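You operate a simulated robot arm through the tools that you are given. There is no shell and no other tool. Be economical: measure what you need, move in short steps, check, and stop when the job is done.

The job below is to be done with a simulated robot arm. You get a single attempt, and the scene is never put back.

Task
Switch the socket off, plug the kettle in, switch both on and let it boil.

It is judged by the outcome, as a careful person would: the job done as asked, and still so three seconds after it is handed in. It fails if anything else is knocked over, pushed out of place, dropped, spilled or broken.

Robot
A 6-joint arm with a two-finger parallel gripper, fixed in place. Base frame: the origin is at the foot of the arm, x ahead of it, y to its left, z up; the work surface is at about z = 880. Lengths are in mm, angles in rad, forces in N, time in s.
With the tool pointing down near the work surface it reaches from about 160 to 840 mm from the base axis. Its first joint turns from -2.897 to 2.897 rad. Payload 3.91 kg.
The tool frame sits at the grasp point between the pads (the TCP): z along the fingers, y along the line on which they close. The tips reach 30 mm beyond it. The gripper opens to 110 mm. The fingers are 20 mm wide and 10 mm thick; the gripper's body (48 by 112 mm) begins 55 mm behind the TCP.
Orientation is that of the tool frame in the base frame, as a unit quaternion [w, x, y, z]. With the fingers straight down and closing along the base's y, the tool's x points along the base's -x, its y along +y and its z along -z.

Tools
- The arm moves only by the tool play_rows. Its arguments are lists of equal length, an entry for each row: "dp": the shift along the tool's x, y, z in mm, a list of three; "delta_rot": the turn, a rotation vector about the tool's x, y, z in rad, a list of three; "hand": the gripper command, from -1 (fully open) to 1 (shut), values between in proportion. In form: {"dp": [[tx, ty, tz], ...], "delta_rot": [[ax, ay, az], ...], "hand": [hand, ...]}. A call has 1 to 12 rows; each row shifts and turns the commanded pose from where the row before left it, along the tool's axes as they then stand. Rows are played at 5 a second. More than 50 mm and 0.15 rad between two rows, or a gripper value outside its range, and nothing of the call is played. Where a pose cannot be reached the arm comes as near as it can. A force on the tool above 90 N (or 10 N above the force at the start of the call, whichever is more), or a blocked arm, ends the call early, and 0.2 s more pass. Each finger travels about 108 mm/s and halts on what it meets, pressing with about 21 N; the grip force reading is that of the motor and also rises with nothing between the fingers. The clock runs only during rows and for 0.2 s after the last one: add rows that do not move to give the fingers time. The reply holds the time, the measured pose of the TCP, the force on the tool along the base axes, the opening and the grip force, in the units named above and with some noise.
- Cameras (640 x 400 px; columns grow to the right, rows downward): "scene" is fixed at [49.9, -499.6, 1520.3]; the picture's right is [0.36, -0.93, 0.00], its down [-0.67, -0.26, -0.69] and it looks along [0.65, 0.25, -0.72] (base axes); focal length 286 px, centre (320, 200). "wrist" rides on the gripper at [77, 7, -114] in the tool frame; the picture's right is [-0.09, 1.00, 0.00], its down [-0.80, -0.07, -0.59] and it looks along [-0.59, -0.05, 0.80] (tool axes); focal length 270 px, centre (320, 200). There is no depth. A picture from a camera that has moved, and an enlarged one, comes with that camera's place and axes in the base frame and with its lens.
- get_image(camera): a new picture of that camera. The clock stands still meanwhile.
- raise_lower(by): slides the trunk up (or, below 0, down) by that many mm; the arm rides with it, the base frame stays. It gives what a move gives, with no picture.
- close_up(camera, box): a new picture of the part [left, top, right, bottom] of that camera's present view, enlarged. The clock stands still meanwhile.
- job_done(): hands the job in; it is judged then, once.

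Work in short steps. Places have to be worked out from the pictures, the camera data and where the tool is seen: move nearer, look again, correct. Check each grasp and each placing, and mend what went wrong. You have 120 turns and 64 pictures in all, those below and enlarged ones among them. Open the gripper and draw the arm clear of the work before you hand the job in, unless the task says otherwise; then end with one line.

The tools are called after "Emit:" by a JSON object that holds its "method" and its "body". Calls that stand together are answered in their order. play_rows: Moves the arm, as the interface text tells. Its arguments: {"type":"object","properties":{"dp":{"type":"array","items":{"type":"array","items":{"type":"number"}}},"delta_rot":{"type":"array","items":{"type":"array","items":{"type":"number"}}},"hand":{"type":"array","items":{"type":"number"}}},"required":["dp","delta_rot","hand"]} The other tools are called the same way: raise_lower (by) slides the trunk up or down; get_image (camera) takes a picture; close_up (camera, box) takes an enlarged picture of a part of a camera's view; job_done () hands the job in.

At the start:

```text
time_s: 0.0
position: [306.3, -186.2, 1287.3]
ee_rot: [0.0, 0.001, 1.0, 0.0]
ft_force: [-0.2, -0.3, 0.1]
opening: 109.9
grasp_force: 0.0
trunk travel left (down, up): [-475.0, 65.0]
```

scene: 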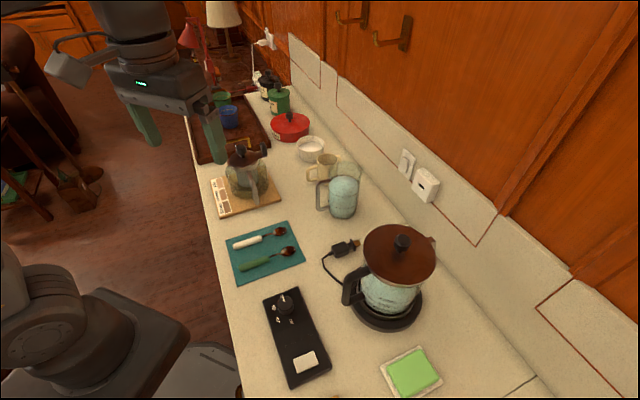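
wrist: 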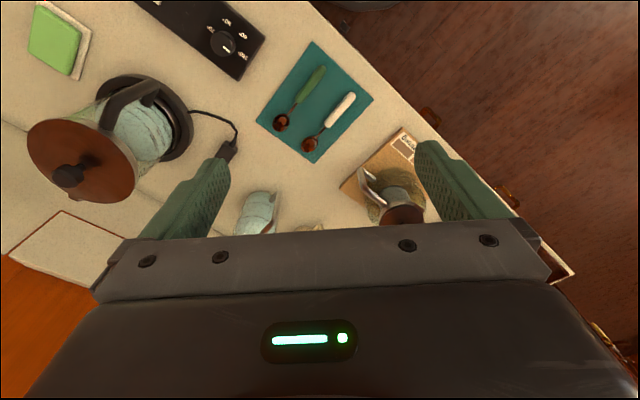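

The kettle, its plug on the counter, a black control panel with a knob and a white button, and a wall socket are all visible. I'll enlarge the important parts first.

Emit:
{"method": "close_up", "body": {"camera": "scene", "box": [240, 220, 460, 400]}}

Emit:
{"method": "close_up", "body": {"camera": "scene", "box": [370, 130, 470, 220]}}

```text
2.22 times, centred on (350, 310) of scene
camera zoom: at [49.9, -499.6, 1520.3], right [0.36, -0.93, 0.0], down [-0.67, -0.26, -0.69], along [0.65, 0.25, -0.72], focal length 636 px, centre (253, -44)
```

zoom: 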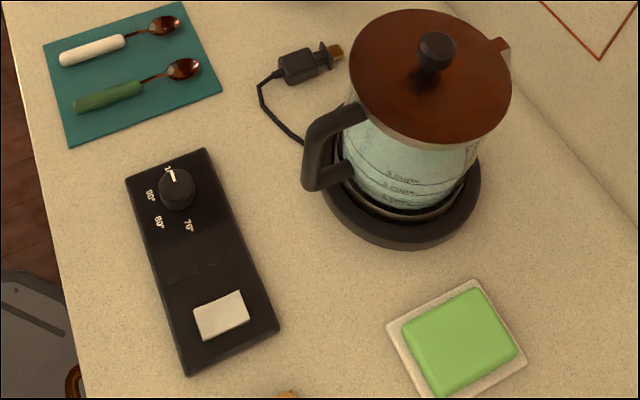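

```text
4.44 times, centred on (420, 175) of scene
camera zoom: at [49.9, -499.6, 1520.3], right [0.36, -0.93, 0.0], down [-0.67, -0.26, -0.69], along [0.65, 0.25, -0.72], focal length 1271 px, centre (-124, 311)
```

zoom: 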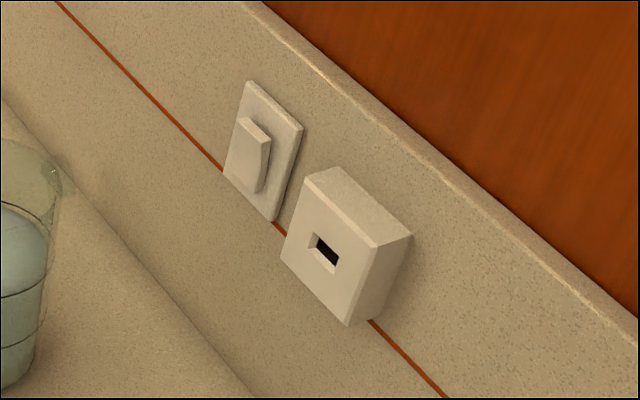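

The counter runs at about 43° to the base x axis and the wall lies ahead and to the right. I'll enlarge the panel and plug in both views.

Emit:
{"method": "close_up", "body": {"camera": "wrist", "box": [120, 0, 280, 100]}}

Emit:
{"method": "close_up", "body": {"camera": "scene", "box": [310, 225, 374, 265]}}

Emit:
{"method": "close_up", "body": {"camera": "scene", "box": [256, 280, 352, 390]}}

```text
4.00 times, centred on (200, 50) of wrist
camera zoom: at [229.3, -177.4, 1401.6], right [0.09, 1.0, 0.0], down [0.8, -0.07, 0.59], along [0.59, -0.05, -0.8], focal length 1081 px, centre (800, 800)
```

zoom: 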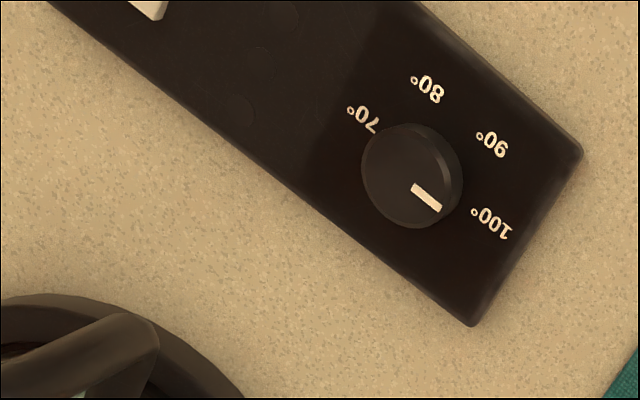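

```text
10.00 times, centred on (342, 245) of scene
camera zoom: at [49.9, -499.6, 1520.3], right [0.36, -0.93, 0.0], down [-0.67, -0.26, -0.69], along [0.65, 0.25, -0.72], focal length 2860 px, centre (100, -250)
```

zoom: 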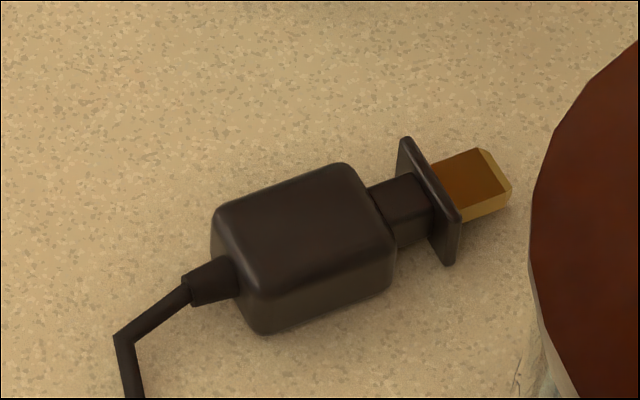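

```text
3.64 times, centred on (304, 335) of scene
camera zoom: at [49.9, -499.6, 1520.3], right [0.36, -0.93, 0.0], down [-0.67, -0.26, -0.69], along [0.65, 0.25, -0.72], focal length 1040 px, centre (378, -291)
```

zoom: 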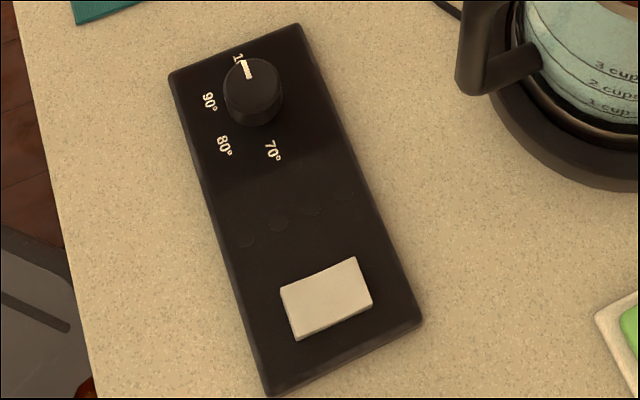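

The knob already stands at 100°, and the plug lies roughly facing the wall. I'll turn the tool to face the wall and start toward a viewpoint on the socket.

Emit:
{"method": "play_rows", "body": {"dp": [[0, 0, 0], [0, 0, 0], [0, 0, 0], [0, 0, 0], [0, 0, 0], [0, 0, 0], [-40, 8, 20], [-40, 8, 20], [-40, 8, 20], [-40, 8, 20], [-40, 8, 20], [-40, 8, 20]], "delta_rot": [[0, 0, 0.1353], [0, 0, 0.1353], [0, 0, 0.1353], [0, 0, 0.1353], [0, 0, 0.1353], [0, 0, 0.1353], [0, 0, 0], [0, 0, 0], [0, -0.1309, 0], [0, -0.1309, 0], [0, -0.1309, 0], [0, -0.1309, 0]], "hand": [-1, -1, -1, -1, -1, -1, -1, -1, -1, -1, -1, -1]}}

Emit:
{"method": "get_image", "body": {"camera": "wrist"}}

Emit:
{"method": "get_image", "body": {"camera": "scene"}}

```text
time_s: 2.6
position: [515.2, -335.1, 1198.3]
ee_rot: [0.239, 0.38, 0.888, -0.103]
ft_force: [0.5, -0.2, -0.2]
opening: 110.0
grasp_force: 0.0
trunk travel left (down, up): [-475.0, 65.0]
```

```text
56 pictures are left
camera wrist: at [434.3, -237.9, 1259.7], right [0.77, 0.63, 0.04], down [0.22, -0.34, 0.92], along [0.59, -0.7, -0.4], focal length 270 px, centre (320, 200)
```

wrist: 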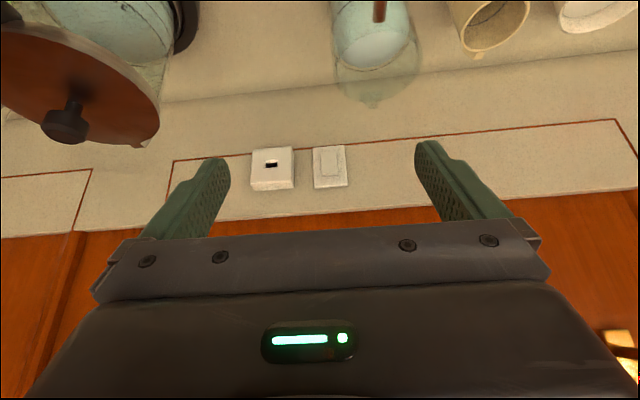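

```text
55 pictures are left
```

scene: 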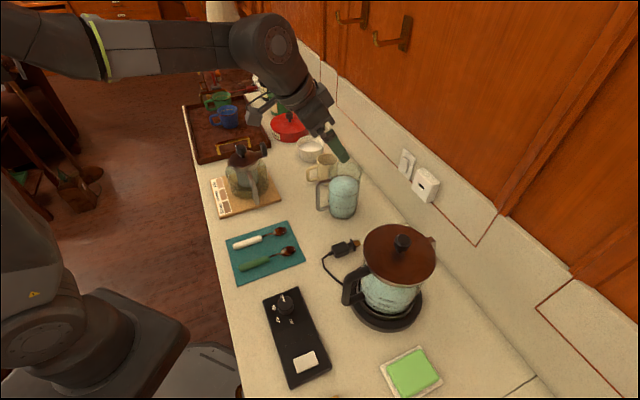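

Triangulating from both views puts the socket hole near (603, -545, 1049) and the rocker near (675, -497, 1049). I'll enlarge the wall fittings.

Emit:
{"method": "close_up", "body": {"camera": "wrist", "box": [240, 135, 360, 205]}}

Emit:
{"method": "close_up", "body": {"camera": "scene", "box": [390, 140, 446, 210]}}

```text
5.33 times, centred on (300, 170) of wrist
camera zoom: at [434.3, -237.9, 1259.7], right [0.77, 0.63, 0.04], down [0.22, -0.34, 0.92], along [0.59, -0.7, -0.4], focal length 1442 px, centre (427, 360)
```

zoom: 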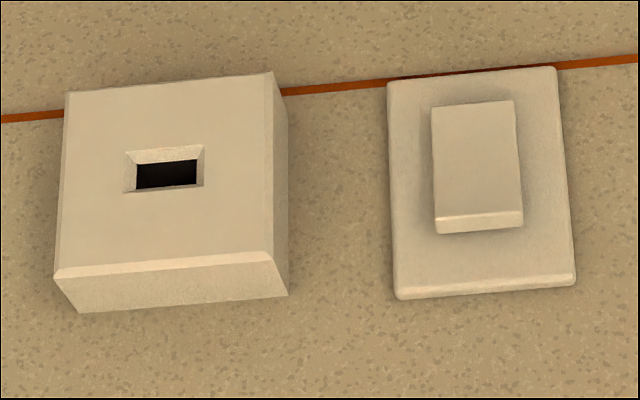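

```text
5.71 times, centred on (418, 175) of scene
camera zoom: at [49.9, -499.6, 1520.3], right [0.36, -0.93, 0.0], down [-0.67, -0.26, -0.69], along [0.65, 0.25, -0.72], focal length 1634 px, centre (-240, 343)
```

zoom: 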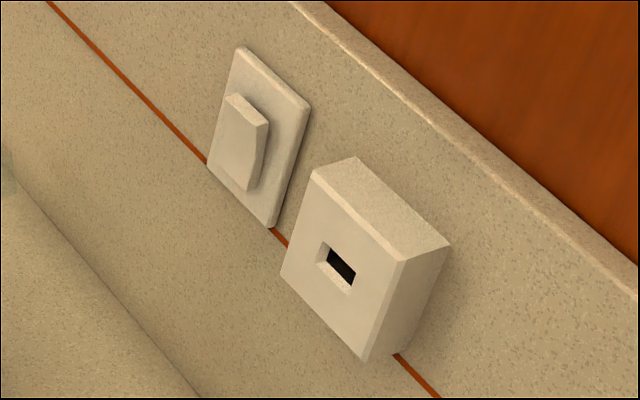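

The rocker's top stands proud (bottom pressed = on), so pressing its top switches it off. I align to the 45° wall, tilt the tool, shut the fingers and approach.

Emit:
{"method": "play_rows", "body": {"dp": [[0, 0, 0], [0, 0, 0], [0, 0, 0], [0, 0, 0], [0, 0, 0], [6.4, -0.2, 42.5], [6.4, -0.2, 42.5], [6.4, -0.2, 42.5], [6.4, -0.2, 42.5]], "delta_rot": [[-0.013, 0, -0.0225], [0, -0.1309, 0], [0, -0.1309, 0], [0, -0.1309, 0], [0, -0.1309, 0], [0, 0, 0], [0, 0, 0], [0, 0, 0], [0, 0, 0]], "hand": [1, 1, 1, 1, 1, 1, 1, 1, 1]}}

Emit:
{"method": "get_image", "body": {"camera": "wrist"}}

Emit:
{"method": "close_up", "body": {"camera": "scene", "box": [320, 100, 480, 200]}}

```text
time_s: 4.6
position: [609.4, -433.5, 1095.2]
ee_rot: [0.461, 0.331, 0.801, -0.19]
ft_force: [0.5, -0.3, -0.4]
opening: 0.2
grasp_force: 20.8
out of reach, approached as far as the arm can: row 5
trunk travel left (down, up): [-475.0, 65.0]
```

```text
52 pictures are left
camera wrist: at [516.8, -329.8, 1086.8], right [0.74, 0.67, 0.08], down [-0.13, 0.03, 0.99], along [0.67, -0.74, 0.11], focal length 270 px, centre (320, 200)
```

wrist: 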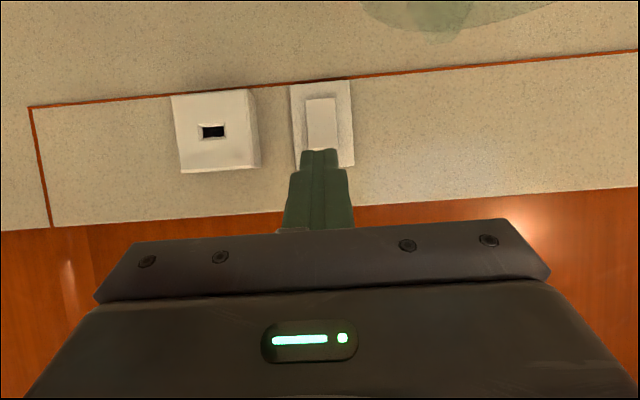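

```text
4.00 times, centred on (400, 150) of scene
camera zoom: at [49.9, -499.6, 1520.3], right [0.36, -0.93, 0.0], down [-0.67, -0.26, -0.69], along [0.65, 0.25, -0.72], focal length 1144 px, centre (0, 400)
```

zoom: 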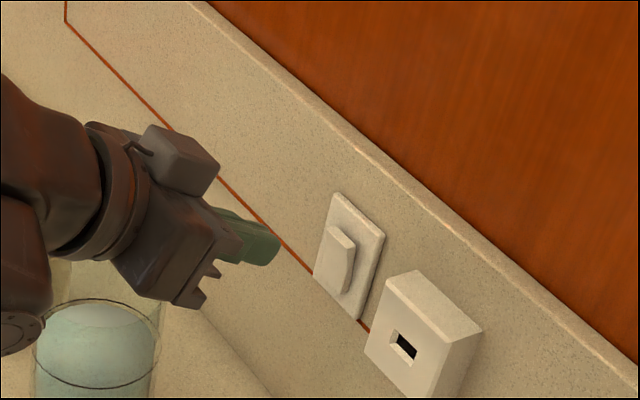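

The tip lines up with the rocker, whose centre I put near t=127 and z=1049. I go to just in front of its upper half and then creep along the wall normal.

Emit:
{"method": "play_rows", "body": {"dp": [[4.6, 2.4, 21.1], [4.5, 0, 21.1], [-4, 0, 6.9], [-4, 0, 6.9], [-2, 0, 3.5]], "delta_rot": [[0, 0, 0], [0, 0, 0], [0, 0, 0], [0, 0, 0], [0, 0, 0]], "hand": [1, 1, 1, 1, 1]}}

Emit:
{"method": "close_up", "body": {"camera": "scene", "box": [360, 130, 440, 200]}}

```text
time_s: 5.8
position: [646.8, -468.6, 1068.5]
ee_rot: [0.462, 0.331, 0.8, -0.192]
ft_force: [0.4, -0.5, 0.1]
opening: 0.3
grasp_force: 21.5
trunk travel left (down, up): [-475.0, 65.0]
```

```text
5.71 times, centred on (400, 165) of scene
camera zoom: at [49.9, -499.6, 1520.3], right [0.36, -0.93, 0.0], down [-0.67, -0.26, -0.69], along [0.65, 0.25, -0.72], focal length 1634 px, centre (-137, 400)
```

zoom: 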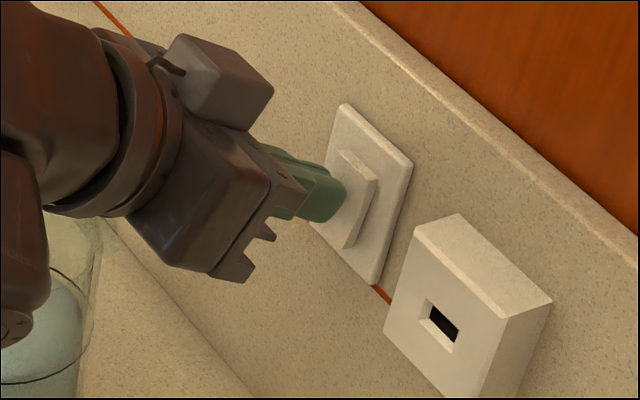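

The tip is right at the rocker's upper half with no force yet, so I press in further in small steps.

Emit:
{"method": "play_rows", "body": {"dp": [[-1.5, 0, 2.6], [-1.5, 0, 2.6], [-1.5, 0, 2.6], [-1.5, 0, 2.6]], "delta_rot": [[0, 0, 0], [0, 0, 0], [0, 0, 0], [0, 0, 0]], "hand": [1, 1, 1, 1]}}

Emit:
{"method": "close_up", "body": {"camera": "scene", "box": [360, 130, 440, 200]}}

```text
time_s: 6.8
position: [649.0, -469.7, 1068.7]
ee_rot: [0.46, 0.331, 0.801, -0.19]
ft_force: [-58.0, 49.3, -9.8]
opening: 0.1
grasp_force: 21.1
trunk travel left (down, up): [-475.0, 65.0]
```

```text
5.71 times, centred on (400, 165) of scene
camera zoom: at [49.9, -499.6, 1520.3], right [0.36, -0.93, 0.0], down [-0.67, -0.26, -0.69], along [0.65, 0.25, -0.72], focal length 1634 px, centre (-137, 400)
```

zoom: 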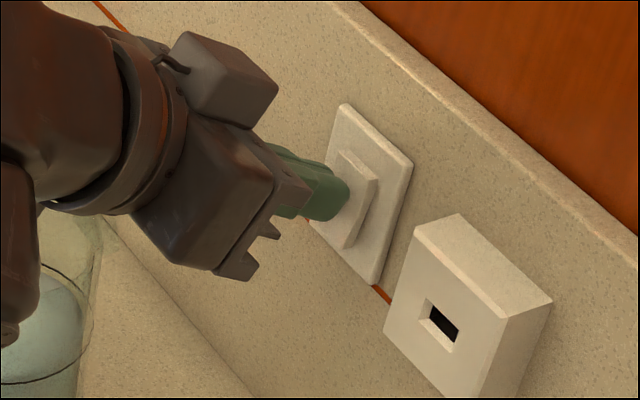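

I feel about 75 N but see no obvious toggle; the tip may be too near the pivot. I back off and look.

Emit:
{"method": "play_rows", "body": {"dp": [[8, 0, -14], [10, 0, -17.3], [10, 0, -17.3]], "delta_rot": [[0, 0, 0], [0, 0, 0], [0, 0, 0]], "hand": [1, 1, 1]}}

Emit:
{"method": "close_up", "body": {"camera": "scene", "box": [380, 140, 436, 205]}}

Emit:
{"method": "close_up", "body": {"camera": "wrist", "box": [160, 60, 400, 230]}}

```text
time_s: 7.6
position: [616.1, -436.8, 1069.5]
ee_rot: [0.463, 0.331, 0.8, -0.192]
ft_force: [0.0, -0.1, 0.6]
opening: 0.2
grasp_force: 20.2
trunk travel left (down, up): [-475.0, 65.0]
```

```text
6.15 times, centred on (408, 172) of scene
camera zoom: at [49.9, -499.6, 1520.3], right [0.36, -0.93, 0.0], down [-0.67, -0.26, -0.69], along [0.65, 0.25, -0.72], focal length 1760 px, centre (-222, 369)
```

zoom: 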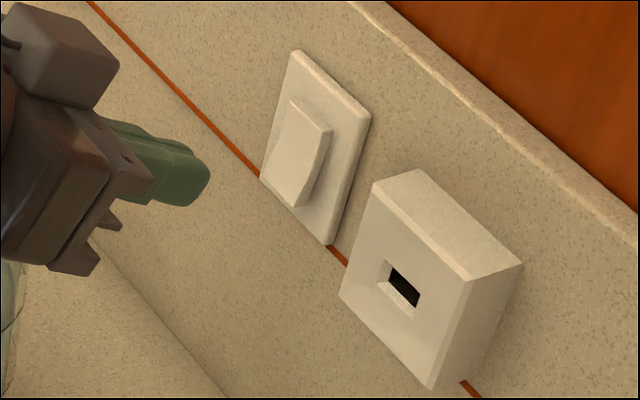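

```text
2.35 times, centred on (280, 145) of wrist
camera zoom: at [523.5, -333.2, 1059.5], right [0.74, 0.67, 0.08], down [-0.13, 0.03, 0.99], along [0.66, -0.74, 0.11], focal length 636 px, centre (414, 329)
```

zoom: 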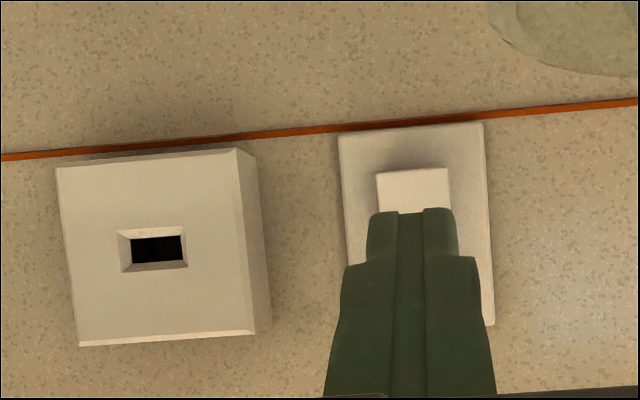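

I enlarge the rocker strongly to compare it with the earlier picture.

Emit:
{"method": "close_up", "body": {"camera": "scene", "box": [396, 145, 420, 183]}}

```text
10.53 times, centred on (408, 164) of scene
camera zoom: at [49.9, -499.6, 1520.3], right [0.36, -0.93, 0.0], down [-0.67, -0.26, -0.69], along [0.65, 0.25, -0.72], focal length 3011 px, centre (-606, 579)
```

zoom: 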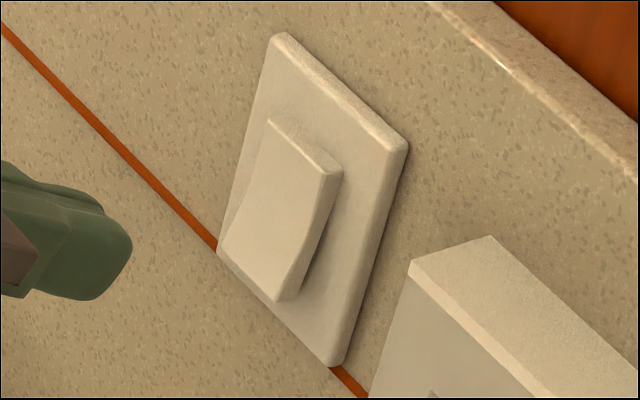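

The rocker's bottom now stands proud: the socket is off. I back away, bring the tool vertical and move above the plug to look at it.

Emit:
{"method": "play_rows", "body": {"dp": [[-6, 0, -49], [-6, 0, -49], [0, -10, 0], [0, -10, 0], [0, -10, 0], [0, -10, 0], [0, -10, 0], [0, -10, 0], [0, -10, 0], [0, 0, 0], [30, 0, 0]], "delta_rot": [[0, 0, 0], [0, 0, 0], [0, 0.1309, 0], [0, 0.1309, 0], [0, 0.1309, 0], [0, 0.1309, 0], [0, 0.1309, 0], [0, 0.1309, 0], [0, 0.1309, 0], [0, 0.1309, 0], [0, 0, 0]], "hand": [1, 1, 1, 1, 1, 1, 1, 1, 1, 1, 1]}}

Emit:
{"method": "get_image", "body": {"camera": "wrist"}}

```text
time_s: 10.0
position: [490.6, -427.8, 1147.6]
ee_rot: [0.107, 0.426, 0.894, -0.088]
ft_force: [-0.6, 0.1, 0.6]
opening: 0.0
grasp_force: 20.7
out of reach, approached as far as the arm can: row 3, 4, 5, 6
trunk travel left (down, up): [-475.0, 65.0]
```

```text
45 pictures are left
camera wrist: at [436.0, -337.1, 1237.1], right [0.83, 0.55, -0.05], down [0.37, -0.49, 0.79], along [0.41, -0.67, -0.61], focal length 270 px, centre (320, 200)
```

wrist: 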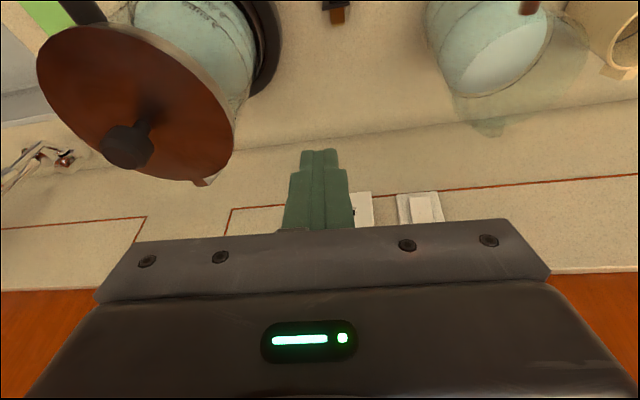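

Part of that tilt was unreachable so the orientation is off; the plug is at the top edge of the view. I'll correct the orientation to straight down and pull back, then look again.

Emit:
{"method": "play_rows", "body": {"dp": [[40, 0, 0], [40, 0, 0], [40, 0, 0], [0, 0, 0]], "delta_rot": [[-0.0267, 0.0873, -0.034], [-0.0267, 0.0873, -0.034], [-0.0267, 0.0873, -0.034], [0, 0, 0]], "hand": [-1, -1, -1, -1]}}

Emit:
{"method": "get_image", "body": {"camera": "wrist"}}

```text
time_s: 11.0
position: [414.2, -340.5, 1126.6]
ee_rot: [0.001, 0.383, 0.924, -0.003]
ft_force: [0.0, -0.1, 0.4]
opening: 109.9
grasp_force: 0.2
trunk travel left (down, up): [-475.0, 65.0]
```

```text
44 pictures are left
camera wrist: at [365.0, -278.6, 1241.7], right [0.77, 0.64, 0.0], down [0.52, -0.61, 0.6], along [0.38, -0.46, -0.8], focal length 270 px, centre (320, 200)
```

wrist: 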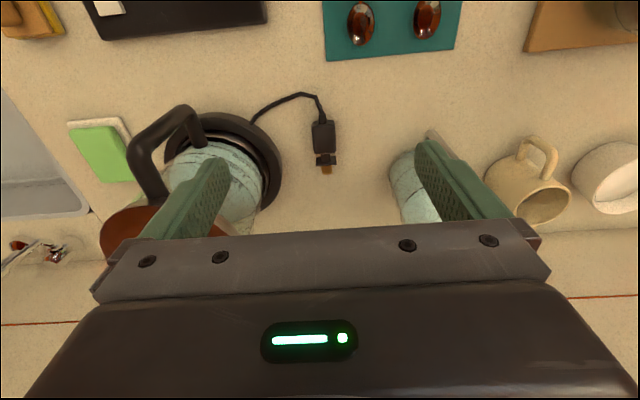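

The tool is straight down at 45° and the plug lies aligned with it. I'll enlarge the plug to get its size and angle.

Emit:
{"method": "close_up", "body": {"camera": "wrist", "box": [284, 85, 380, 185]}}

```text
4.00 times, centred on (332, 135) of wrist
camera zoom: at [365.0, -278.6, 1241.7], right [0.77, 0.64, 0.0], down [0.52, -0.61, 0.6], along [0.38, -0.46, -0.8], focal length 1081 px, centre (272, 460)
```

zoom: 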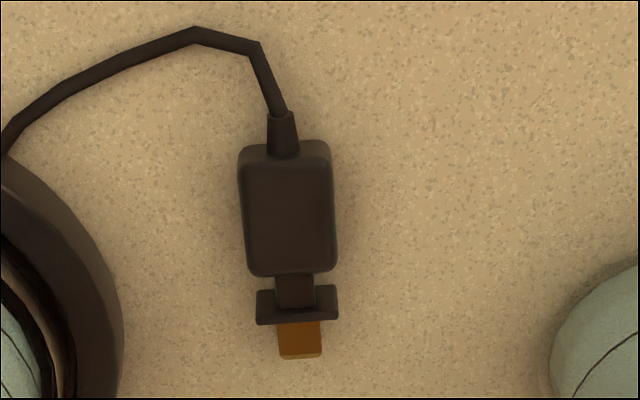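

The plug body spans about n=580–627 at t≈52 and is aligned with the tool. I set a 60 mm opening to stay clear of the kettle base and descend above it.

Emit:
{"method": "play_rows", "body": {"dp": [[-35, 0, 10], [-34.4, -0.3, 10], [0, 0, 40], [0, 0, 40], [0, 0, 40], [0, 0, 30], [0, 0, 0]], "delta_rot": [[0, 0, 0], [0, 0, 0], [0, 0, 0], [0, 0, 0], [0, 0, 0], [0, 0, 0], [0, 0, 0]], "hand": [-0.09, -0.09, -0.09, -0.09, -0.09, -0.09, -0.09]}}

Emit:
{"method": "get_image", "body": {"camera": "wrist"}}

Emit:
{"method": "get_image", "body": {"camera": "scene"}}

```text
time_s: 12.6
position: [463.5, -391.3, 954.9]
ee_rot: [0.001, 0.384, 0.923, -0.004]
ft_force: [0.2, -0.6, 0.3]
opening: 59.9
grasp_force: 0.1
trunk travel left (down, up): [-475.0, 65.0]
```

```text
42 pictures are left
camera wrist: at [414.1, -330.1, 1068.9], right [0.77, 0.64, 0.0], down [0.51, -0.61, 0.6], along [0.38, -0.46, -0.8], focal length 270 px, centre (320, 200)
```

wrist: 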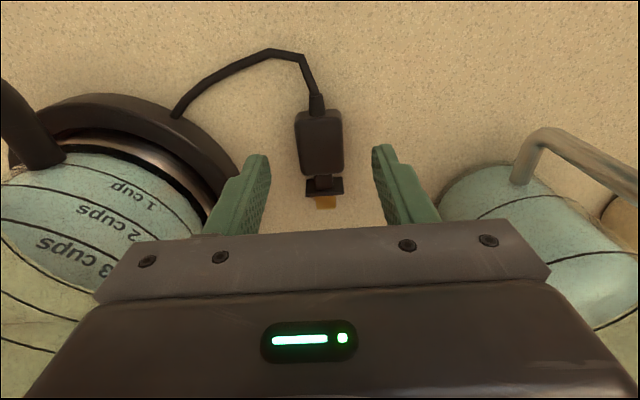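

```text
41 pictures are left
```

scene: 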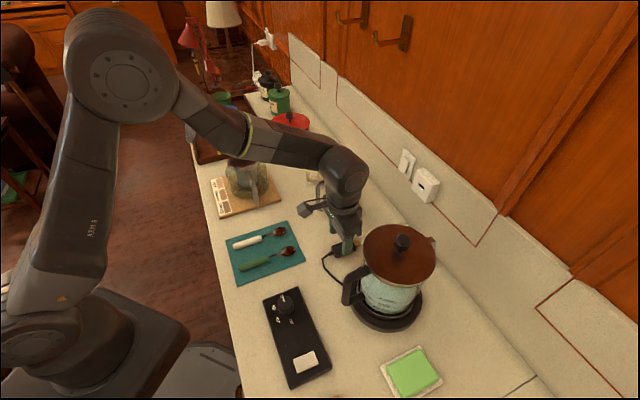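

The plug body is centred between the fingers and both neighbours are clear. I go down to z≈914 and close.

Emit:
{"method": "play_rows", "body": {"dp": [[0, 0, 20], [0, 0, 16], [0, 0, 4], [0, 0, 0], [0, 0, 0], [0, 0, 0]], "delta_rot": [[0, 0, 0], [0, 0, 0], [0, 0, 0], [0, 0, 0], [0, 0, 0], [0, 0, 0]], "hand": [-0.09, -0.09, -0.09, 0.6, 1, 1]}}

Emit:
{"method": "get_image", "body": {"camera": "wrist"}}

```text
time_s: 14.0
position: [462.9, -391.3, 913.0]
ee_rot: [0.001, 0.384, 0.923, -0.004]
ft_force: [0.4, -0.1, -0.8]
opening: 31.3
grasp_force: 20.9
trunk travel left (down, up): [-475.0, 65.0]
```

```text
40 pictures are left
camera wrist: at [414.7, -330.0, 1028.4], right [0.77, 0.64, 0.0], down [0.51, -0.61, 0.6], along [0.38, -0.46, -0.8], focal length 270 px, centre (320, 200)
```

wrist: 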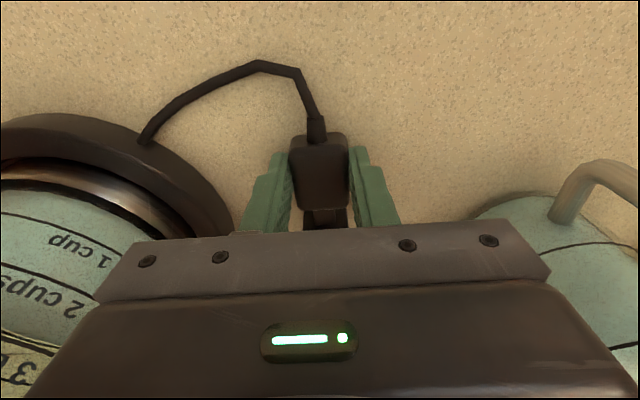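

Grip holds at 31.3 mm, matching the plug's width. I lift a little to see how the cord and kettle respond.

Emit:
{"method": "play_rows", "body": {"dp": [[0, 0, -15], [0, 0, -20], [0, 0, -25], [0, 0, 0]], "delta_rot": [[0, 0, 0], [0, 0, 0], [0, 0, 0], [0, 0, 0]], "hand": [1, 1, 1, 1]}}

Emit:
{"method": "get_image", "body": {"camera": "scene"}}

Emit:
{"method": "get_image", "body": {"camera": "wrist"}}

```text
time_s: 15.0
position: [463.5, -392.2, 973.7]
ee_rot: [0.002, 0.384, 0.923, -0.003]
ft_force: [-0.2, 0.1, -0.5]
opening: 31.3
grasp_force: 20.7
trunk travel left (down, up): [-475.0, 65.0]
```

```text
39 pictures are left
```

scene: 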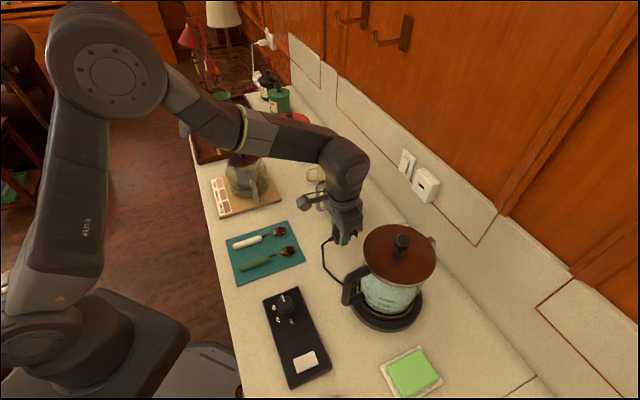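

```text
38 pictures are left
camera wrist: at [414.4, -329.6, 1088.7], right [0.77, 0.64, 0.0], down [0.51, -0.61, 0.6], along [0.38, -0.46, -0.8], focal length 270 px, centre (320, 200)
```

wrist: 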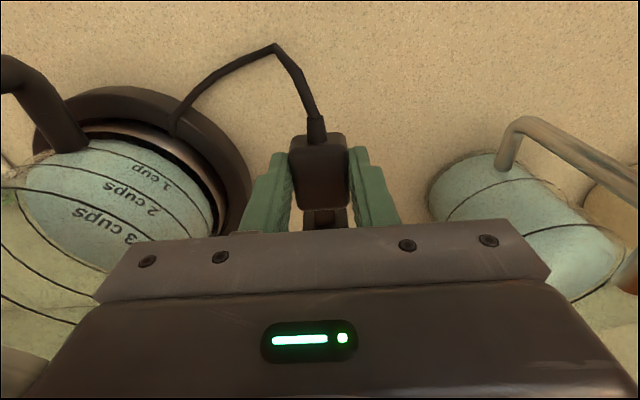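

The cord just follows and the kettle hasn't moved. I lift to socket height and go to in front of the slot.

Emit:
{"method": "play_rows", "body": {"dp": [[0, 0, -35], [0, 0, -35], [0, 0, -35], [-30, -3, 0], [-30, -3, 0], [-30, -3, 0], [-20, 0, 0], [0, 0, 0]], "delta_rot": [[0, 0, 0], [0, 0, 0], [0, 0, 0], [0, 0, 0], [0, 0, 0], [0, 0, 0], [0, 0, 0], [0, 0, 0]], "hand": [1, 1, 1, 1, 1, 1, 1, 1]}}

Emit:
{"method": "get_image", "body": {"camera": "scene"}}

Emit:
{"method": "close_up", "body": {"camera": "scene", "box": [370, 150, 450, 210]}}

Emit:
{"method": "get_image", "body": {"camera": "wrist"}}

```text
time_s: 16.8
position: [534.4, -474.2, 1079.6]
ee_rot: [0.001, 0.384, 0.923, -0.004]
ft_force: [-0.2, 0.6, -0.7]
opening: 31.3
grasp_force: 21.3
trunk travel left (down, up): [-475.0, 65.0]
```

```text
37 pictures are left
```

scene: 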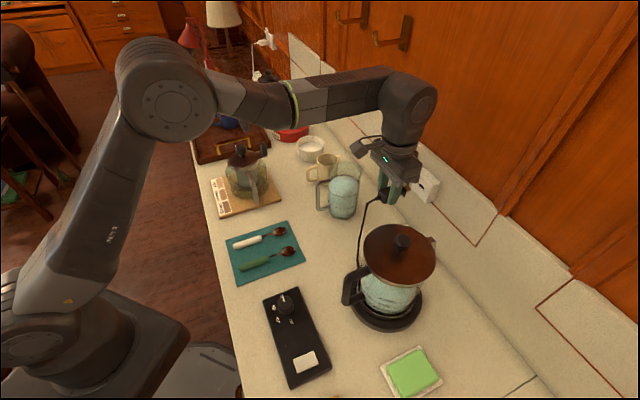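

```text
6.67 times, centred on (410, 180) of scene
camera zoom: at [49.9, -499.6, 1520.3], right [0.36, -0.93, 0.0], down [-0.67, -0.26, -0.69], along [0.65, 0.25, -0.72], focal length 1907 px, centre (-280, 333)
```

zoom: 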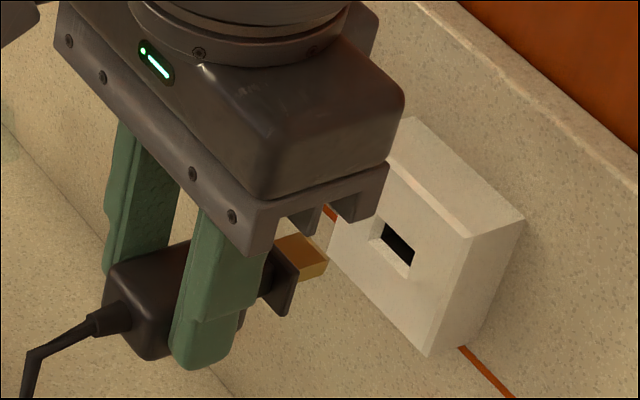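

```text
35 pictures are left
camera wrist: at [486.1, -413.0, 1194.6], right [0.77, 0.64, 0.0], down [0.51, -0.61, 0.6], along [0.38, -0.46, -0.8], focal length 270 px, centre (320, 200)
```

wrist: 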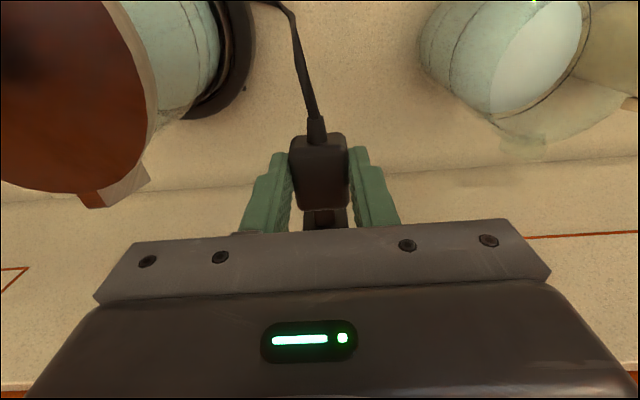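

The blade faces the slot nicely in the scene view. I zoom in further to measure the offset.

Emit:
{"method": "close_up", "body": {"camera": "scene", "box": [398, 174, 430, 198]}}

```text
16.00 times, centred on (414, 186) of scene
camera zoom: at [49.9, -499.6, 1520.3], right [0.36, -0.93, 0.0], down [-0.67, -0.26, -0.69], along [0.65, 0.25, -0.72], focal length 4576 px, centre (-1184, 424)
```

zoom: 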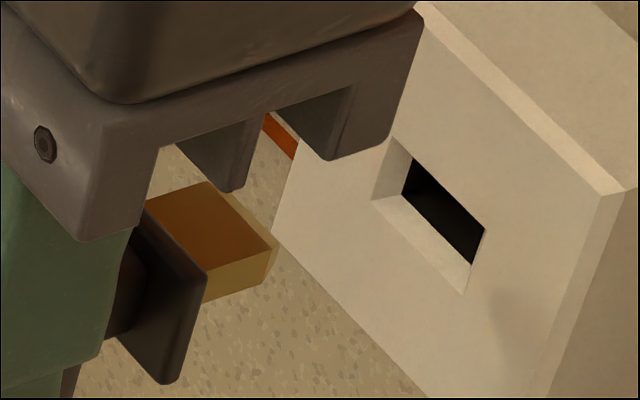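

Combining the triangulated hole with the zoomed offsets, the tip must shift about −1.6 mm in t and −9.7 mm in z. I apply that, advance 18 mm and measure again close to the face.

Emit:
{"method": "play_rows", "body": {"dp": [[0, -1.6, 9.7], [-18, 0, 0], [0, 0, 0]], "delta_rot": [[0, 0, 0], [0, 0, 0], [0, 0, 0]], "hand": [1, 1, 1]}}

Emit:
{"method": "close_up", "body": {"camera": "scene", "box": [400, 176, 432, 200]}}

```text
time_s: 17.6
position: [547.4, -488.8, 1070.2]
ee_rot: [0.001, 0.384, 0.923, -0.004]
ft_force: [0.6, 0.4, 0.9]
opening: 30.8
grasp_force: 20.8
trunk travel left (down, up): [-475.0, 65.0]
```

```text
16.00 times, centred on (416, 188) of scene
camera zoom: at [49.9, -499.6, 1520.3], right [0.36, -0.93, 0.0], down [-0.67, -0.26, -0.69], along [0.65, 0.25, -0.72], focal length 4576 px, centre (-1216, 392)
```

zoom: 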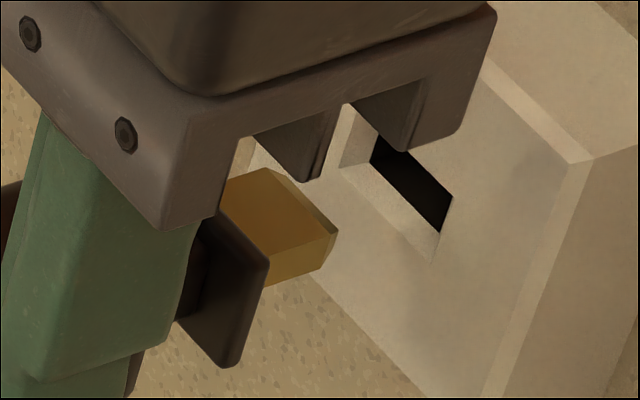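

Alignment looks within a millimetre or so; I'll zoom more to check the blade's roll before inserting.

Emit:
{"method": "close_up", "body": {"camera": "scene", "box": [410, 183, 426, 195]}}

```text
16.00 times, centred on (418, 189) of scene
camera zoom: at [49.9, -499.6, 1520.3], right [0.36, -0.93, 0.0], down [-0.67, -0.26, -0.69], along [0.65, 0.25, -0.72], focal length 4576 px, centre (-1248, 376)
```

zoom: 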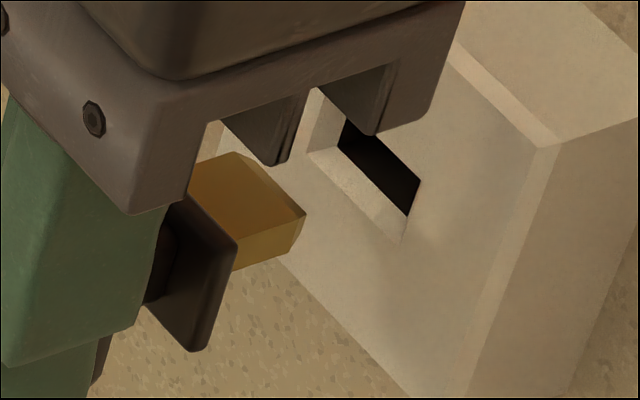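

The blade is level and on line with the slot. I push in along the wall normal in small steps, watching the force.

Emit:
{"method": "play_rows", "body": {"dp": [[-6, 0, 0], [-5, 0, 0], [-4, 0, 0], [-4, 0, 0], [-3, 0, 0]], "delta_rot": [[0, 0, 0], [0, 0, 0], [0, 0, 0], [0, 0, 0], [0, 0, 0]], "hand": [1, 1, 1, 1, 1]}}

Emit:
{"method": "close_up", "body": {"camera": "scene", "box": [404, 176, 436, 200]}}

```text
time_s: 18.8
position: [562.1, -504.0, 1070.7]
ee_rot: [0.001, 0.385, 0.923, -0.004]
ft_force: [0.1, 0.3, -0.5]
opening: 31.2
grasp_force: 20.7
trunk travel left (down, up): [-475.0, 65.0]
```

```text
16.00 times, centred on (420, 188) of scene
camera zoom: at [49.9, -499.6, 1520.3], right [0.36, -0.93, 0.0], down [-0.67, -0.26, -0.69], along [0.65, 0.25, -0.72], focal length 4576 px, centre (-1280, 392)
```

zoom: 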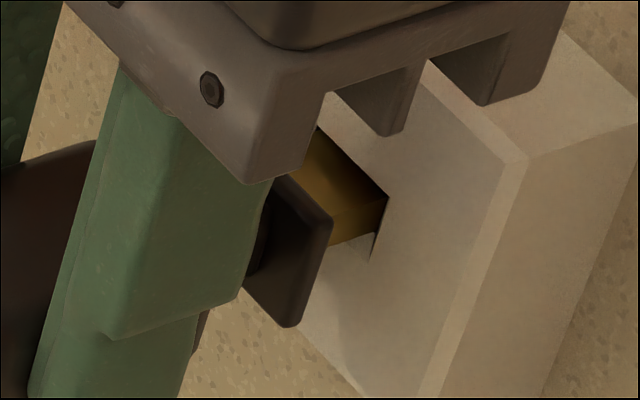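

The blade has started into the slot with no force. I continue until the flange seats.

Emit:
{"method": "play_rows", "body": {"dp": [[-3, 0, 0], [-3, 0, 0], [-3, 0, 0], [-3, 0, 0], [-3, 0, 0]], "delta_rot": [[0, 0, 0], [0, 0, 0], [0, 0, 0], [0, 0, 0], [0, 0, 0]], "hand": [1, 1, 1, 1, 1]}}

Emit:
{"method": "close_up", "body": {"camera": "scene", "box": [404, 176, 436, 200]}}

```text
time_s: 20.0
position: [571.9, -512.7, 1070.2]
ee_rot: [0.001, 0.383, 0.924, -0.003]
ft_force: [-5.3, 6.8, 2.5]
opening: 31.0
grasp_force: 21.1
trunk travel left (down, up): [-475.0, 65.0]
```

```text
16.00 times, centred on (420, 188) of scene
camera zoom: at [49.9, -499.6, 1520.3], right [0.36, -0.93, 0.0], down [-0.67, -0.26, -0.69], along [0.65, 0.25, -0.72], focal length 4576 px, centre (-1280, 392)
```

zoom: 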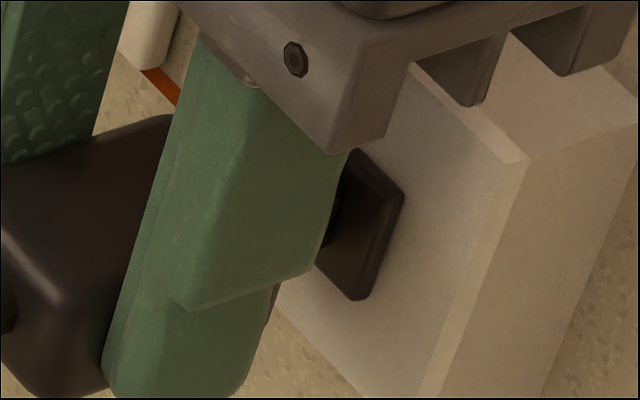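

The flange is almost at the face with about 9 N resistance; I push a little more to seat it fully.

Emit:
{"method": "play_rows", "body": {"dp": [[-1.5, 0, 0], [-1.5, 0, 0], [-1.5, 0, 0], [0, 0, 0]], "delta_rot": [[0, 0, 0], [0, 0, 0], [0, 0, 0], [0, 0, 0]], "hand": [1, 1, 1, 1]}}

Emit:
{"method": "close_up", "body": {"camera": "scene", "box": [404, 176, 436, 200]}}

```text
time_s: 21.0
position: [574.0, -516.8, 1072.1]
ee_rot: [0.002, 0.384, 0.923, -0.003]
ft_force: [-10.4, 13.7, -2.2]
opening: 31.3
grasp_force: 21.2
trunk travel left (down, up): [-475.0, 65.0]
```

```text
16.00 times, centred on (420, 188) of scene
camera zoom: at [49.9, -499.6, 1520.3], right [0.36, -0.93, 0.0], down [-0.67, -0.26, -0.69], along [0.65, 0.25, -0.72], focal length 4576 px, centre (-1280, 392)
```

zoom: 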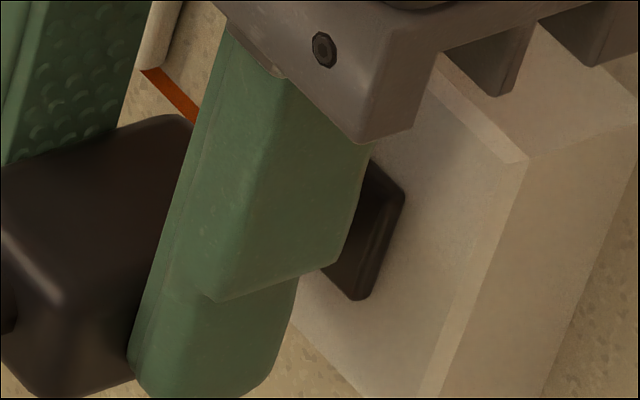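

The flange stayed put while the fingers slipped a few millimetres, so the plug is seated flush. I release and lift away.

Emit:
{"method": "play_rows", "body": {"dp": [[0, 0, 0], [0, 0, 0], [0, 0, 0], [0, 0, -20], [0, 0, -30], [0, 0, -40], [40, 0, -20], [40, 0, -20]], "delta_rot": [[0, 0, 0], [0, 0, 0], [0, 0, 0], [0, 0, 0], [0, 0, 0], [0, 0, 0], [0, 0, 0], [0, 0, 0]], "hand": [-0.09, -0.09, -0.09, -0.09, -0.09, -0.09, -0.09, -0.09]}}

Emit:
{"method": "get_image", "body": {"camera": "scene"}}

Emit:
{"method": "close_up", "body": {"camera": "scene", "box": [380, 150, 444, 214]}}

```text
time_s: 22.8
position: [518.8, -460.5, 1199.7]
ee_rot: [0.001, 0.384, 0.923, -0.003]
ft_force: [0.0, 0.5, -0.3]
opening: 59.8
grasp_force: 0.0
trunk travel left (down, up): [-475.0, 65.0]
```

```text
28 pictures are left
```

scene: 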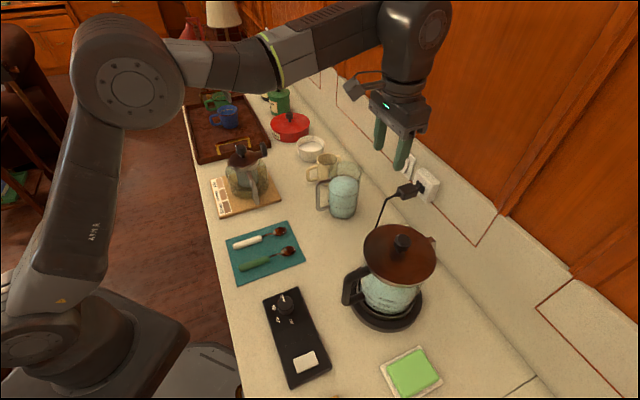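

```text
6.25 times, centred on (412, 182) of scene
camera zoom: at [49.9, -499.6, 1520.3], right [0.36, -0.93, 0.0], down [-0.67, -0.26, -0.69], along [0.65, 0.25, -0.72], focal length 1788 px, centre (-255, 312)
```

zoom: 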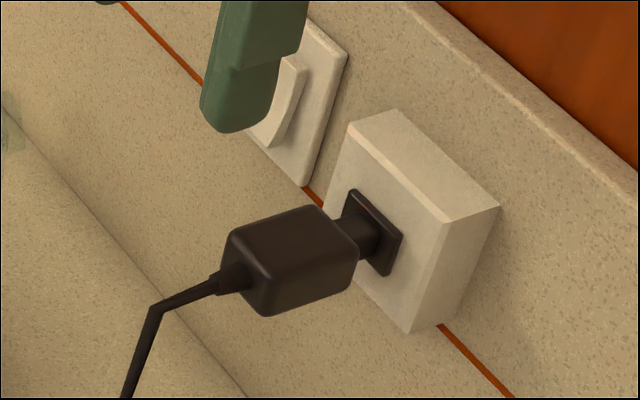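

The plug sits flush and holds by itself. I move back to the earlier tilting place, shut the fingers and tilt for pressing the rocker's lower half.

Emit:
{"method": "play_rows", "body": {"dp": [[31, 29, 0], [31, 29, 0], [30, 30, 0], [0, 0, 0], [0, 0, 0], [0, 0, 0], [0, 0, 0], [0, 0, 0], [0, 0, 0], [0, 0, 0], [0, 0, 0], [0, 0, 0]], "delta_rot": [[0, 0, 0], [0, 0, 0], [0, 0, 0], [0, -0.1309, 0], [0, -0.1309, 0], [0, -0.1309, 0], [0, -0.1309, 0], [0, -0.1309, 0], [0, -0.1309, 0], [0, -0.1309, 0], [0, -0.1309, 0]], "hand": [1, 1, 1, 1, 1, 1, 1, 1, 1, 1, 1, 1]}}

```text
refused: the lists must be of equal length
```

The call had a miscounted row; I send it again with equal lengths.

Emit:
{"method": "play_rows", "body": {"dp": [[31, 29, 0], [31, 29, 0], [30, 30, 0], [0, 0, 0], [0, 0, 0], [0, 0, 0], [0, 0, 0], [0, 0, 0], [0, 0, 0], [0, 0, 0], [0, 0, 0]], "delta_rot": [[0, 0, 0], [0, 0, 0], [0, 0, 0], [0, -0.1309, 0], [0, -0.1309, 0], [0, -0.1309, 0], [0, -0.1309, 0], [0, -0.1309, 0], [0, -0.1309, 0], [0, -0.1309, 0], [0, -0.1309, 0]], "hand": [1, 1, 1, 1, 1, 1, 1, 1, 1, 1, 1]}}

```text
time_s: 25.2
position: [516.7, -334.1, 1202.0]
ee_rot: [0.452, 0.335, 0.804, -0.191]
ft_force: [0.5, 1.1, -0.4]
opening: 0.0
grasp_force: 21.0
out of reach, approached as far as the arm can: row 11
trunk travel left (down, up): [-475.0, 65.0]
```

Pressing low with this tilt would bring the wrist camera close to the glass mug, so I go back to a 30° tilt, which keeps everything higher. Then I approach the rocker's lower half.

Emit:
{"method": "play_rows", "body": {"dp": [[0, 0, 0], [0, 0, 0], [0, 0, 0], [0, 0, 0], [-16.7, 0, 43.1], [-16.7, 0, 43.1], [-16.7, 0, 43.1], [-16.7, 0, 43.1], [0, 0, 0]], "delta_rot": [[0, 0.1261, 0], [0, 0.1261, 0], [0, 0.1261, 0], [0, 0.1261, 0], [0, 0, 0], [0, 0, 0], [0, 0, 0], [0, 0, 0], [0, 0, 0]], "hand": [1, 1, 1, 1, 1, 1, 1, 1, 1]}}

Emit:
{"method": "get_image", "body": {"camera": "wrist"}}

Emit:
{"method": "close_up", "body": {"camera": "scene", "box": [340, 100, 460, 210]}}

```text
time_s: 27.2
position: [621.1, -439.2, 1090.1]
ee_rot: [0.249, 0.369, 0.889, -0.106]
ft_force: [-0.1, 0.0, 0.0]
opening: 0.1
grasp_force: 21.2
trunk travel left (down, up): [-475.0, 65.0]
```

```text
26 pictures are left
camera wrist: at [537.9, -343.4, 1148.1], right [0.76, 0.65, 0.04], down [0.22, -0.31, 0.93], along [0.61, -0.69, -0.38], focal length 270 px, centre (320, 200)
```

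wrist: 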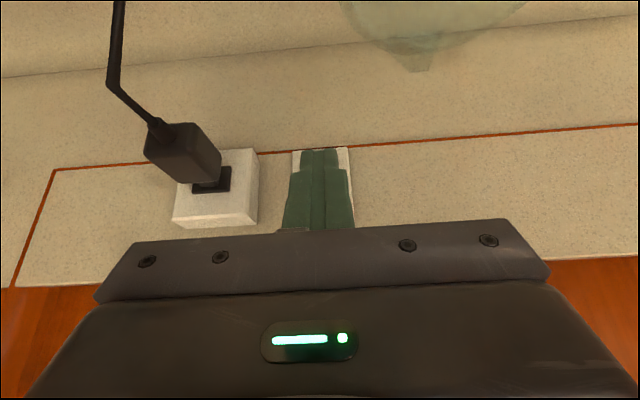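

```text
3.64 times, centred on (400, 155) of scene
camera zoom: at [49.9, -499.6, 1520.3], right [0.36, -0.93, 0.0], down [-0.67, -0.26, -0.69], along [0.65, 0.25, -0.72], focal length 1040 px, centre (29, 364)
```

zoom: 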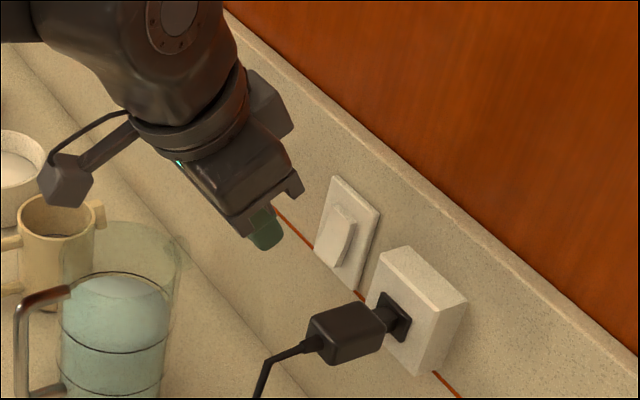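

The housing on the wall side of the gripper would come a bit close to the wall at 30°, so I use 40° and approach the rocker's lower half at about z=1036.

Emit:
{"method": "play_rows", "body": {"dp": [[0, 0, 0], [0, 0, 0], [4.2, 0, 20.6], [4.3, 0, 20.6], [-6.1, 0, 5.1], [0, 0, 0]], "delta_rot": [[0, -0.0873, 0], [0, -0.0873, 0], [0, 0, 0], [0, 0, 0], [0, 0, 0], [0, 0, 0]], "hand": [1, 1, 1, 1, 1, 1]}}

Emit:
{"method": "close_up", "body": {"camera": "scene", "box": [350, 110, 440, 200]}}

```text
time_s: 28.6
position: [640.3, -461.3, 1053.8]
ee_rot: [0.326, 0.358, 0.864, -0.137]
ft_force: [0.2, 0.1, 0.0]
opening: 0.0
grasp_force: 20.8
trunk travel left (down, up): [-475.0, 65.0]
```

```text
4.44 times, centred on (395, 155) of scene
camera zoom: at [49.9, -499.6, 1520.3], right [0.36, -0.93, 0.0], down [-0.67, -0.26, -0.69], along [0.65, 0.25, -0.72], focal length 1271 px, centre (-13, 400)
```

zoom: 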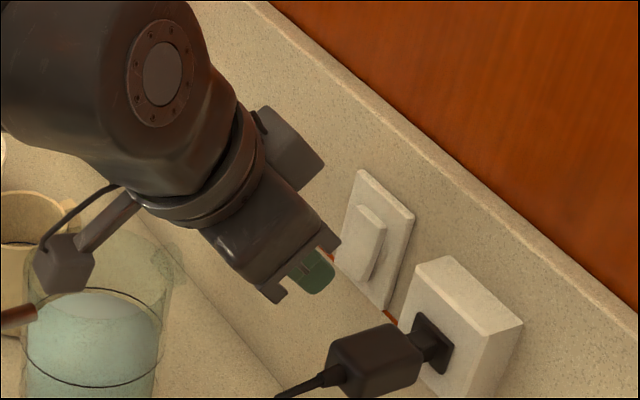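

Clearances look good. I press along the wall normal in small steps.

Emit:
{"method": "play_rows", "body": {"dp": [[-4.6, 0, 3.9], [-2.3, 0, 1.9], [-2.3, 0, 1.9], [-2.3, 0, 1.9], [-2.3, 0, 1.9], [-2.3, 0, 1.9], [-2.3, 0, 1.9]], "delta_rot": [[0, 0, 0], [0, 0, 0], [0, 0, 0], [0, 0, 0], [0, 0, 0], [0, 0, 0], [0, 0, 0]], "hand": [1, 1, 1, 1, 1, 1, 1]}}

Emit:
{"method": "close_up", "body": {"camera": "scene", "box": [350, 110, 440, 200]}}

```text
time_s: 30.2
position: [651.5, -470.9, 1054.1]
ee_rot: [0.323, 0.359, 0.865, -0.136]
ft_force: [-38.6, 45.3, -6.3]
opening: 0.0
grasp_force: 20.5
trunk travel left (down, up): [-475.0, 65.0]
```

```text
4.44 times, centred on (395, 155) of scene
camera zoom: at [49.9, -499.6, 1520.3], right [0.36, -0.93, 0.0], down [-0.67, -0.26, -0.69], along [0.65, 0.25, -0.72], focal length 1271 px, centre (-13, 400)
```

zoom: 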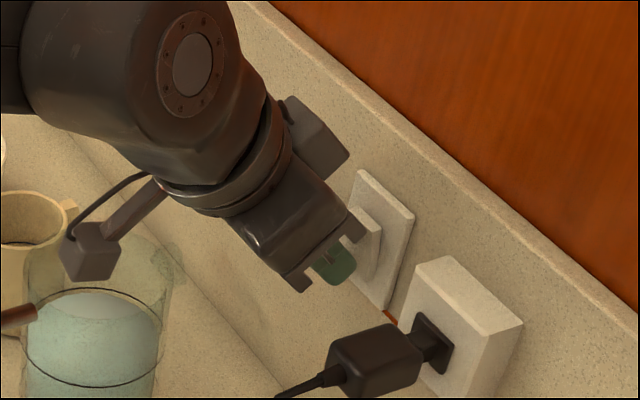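

I feel 60 N at about the same depth as the earlier toggle. I back off and check the rocker.

Emit:
{"method": "play_rows", "body": {"dp": [[9.2, 0, -7.7], [23, 0, -19.3], [30, 0, -25], [20, 0, -40], [0, 0, -45]], "delta_rot": [[0, 0, 0], [0, 0, 0], [0, 0, 0], [0, 0, 0], [0, 0, 0]], "hand": [1, 1, 1, 1, 1]}}

Emit:
{"method": "close_up", "body": {"camera": "scene", "box": [396, 145, 420, 183]}}

Emit:
{"method": "get_image", "body": {"camera": "scene"}}

```text
time_s: 31.4
position: [549.1, -368.5, 1103.3]
ee_rot: [0.326, 0.358, 0.864, -0.138]
ft_force: [0.3, 0.1, -0.2]
opening: 0.0
grasp_force: 20.8
trunk travel left (down, up): [-475.0, 65.0]
```

```text
10.53 times, centred on (408, 164) of scene
camera zoom: at [49.9, -499.6, 1520.3], right [0.36, -0.93, 0.0], down [-0.67, -0.26, -0.69], along [0.65, 0.25, -0.72], focal length 3011 px, centre (-606, 579)
```

zoom: 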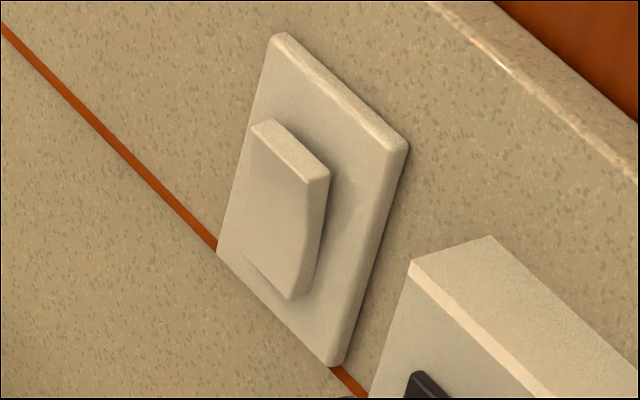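

```text
21 pictures are left
```

scene: 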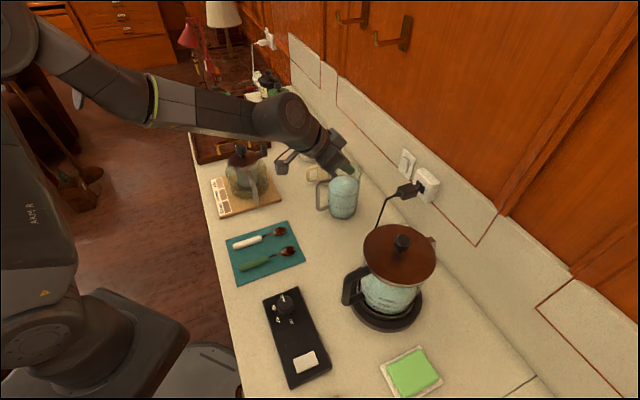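

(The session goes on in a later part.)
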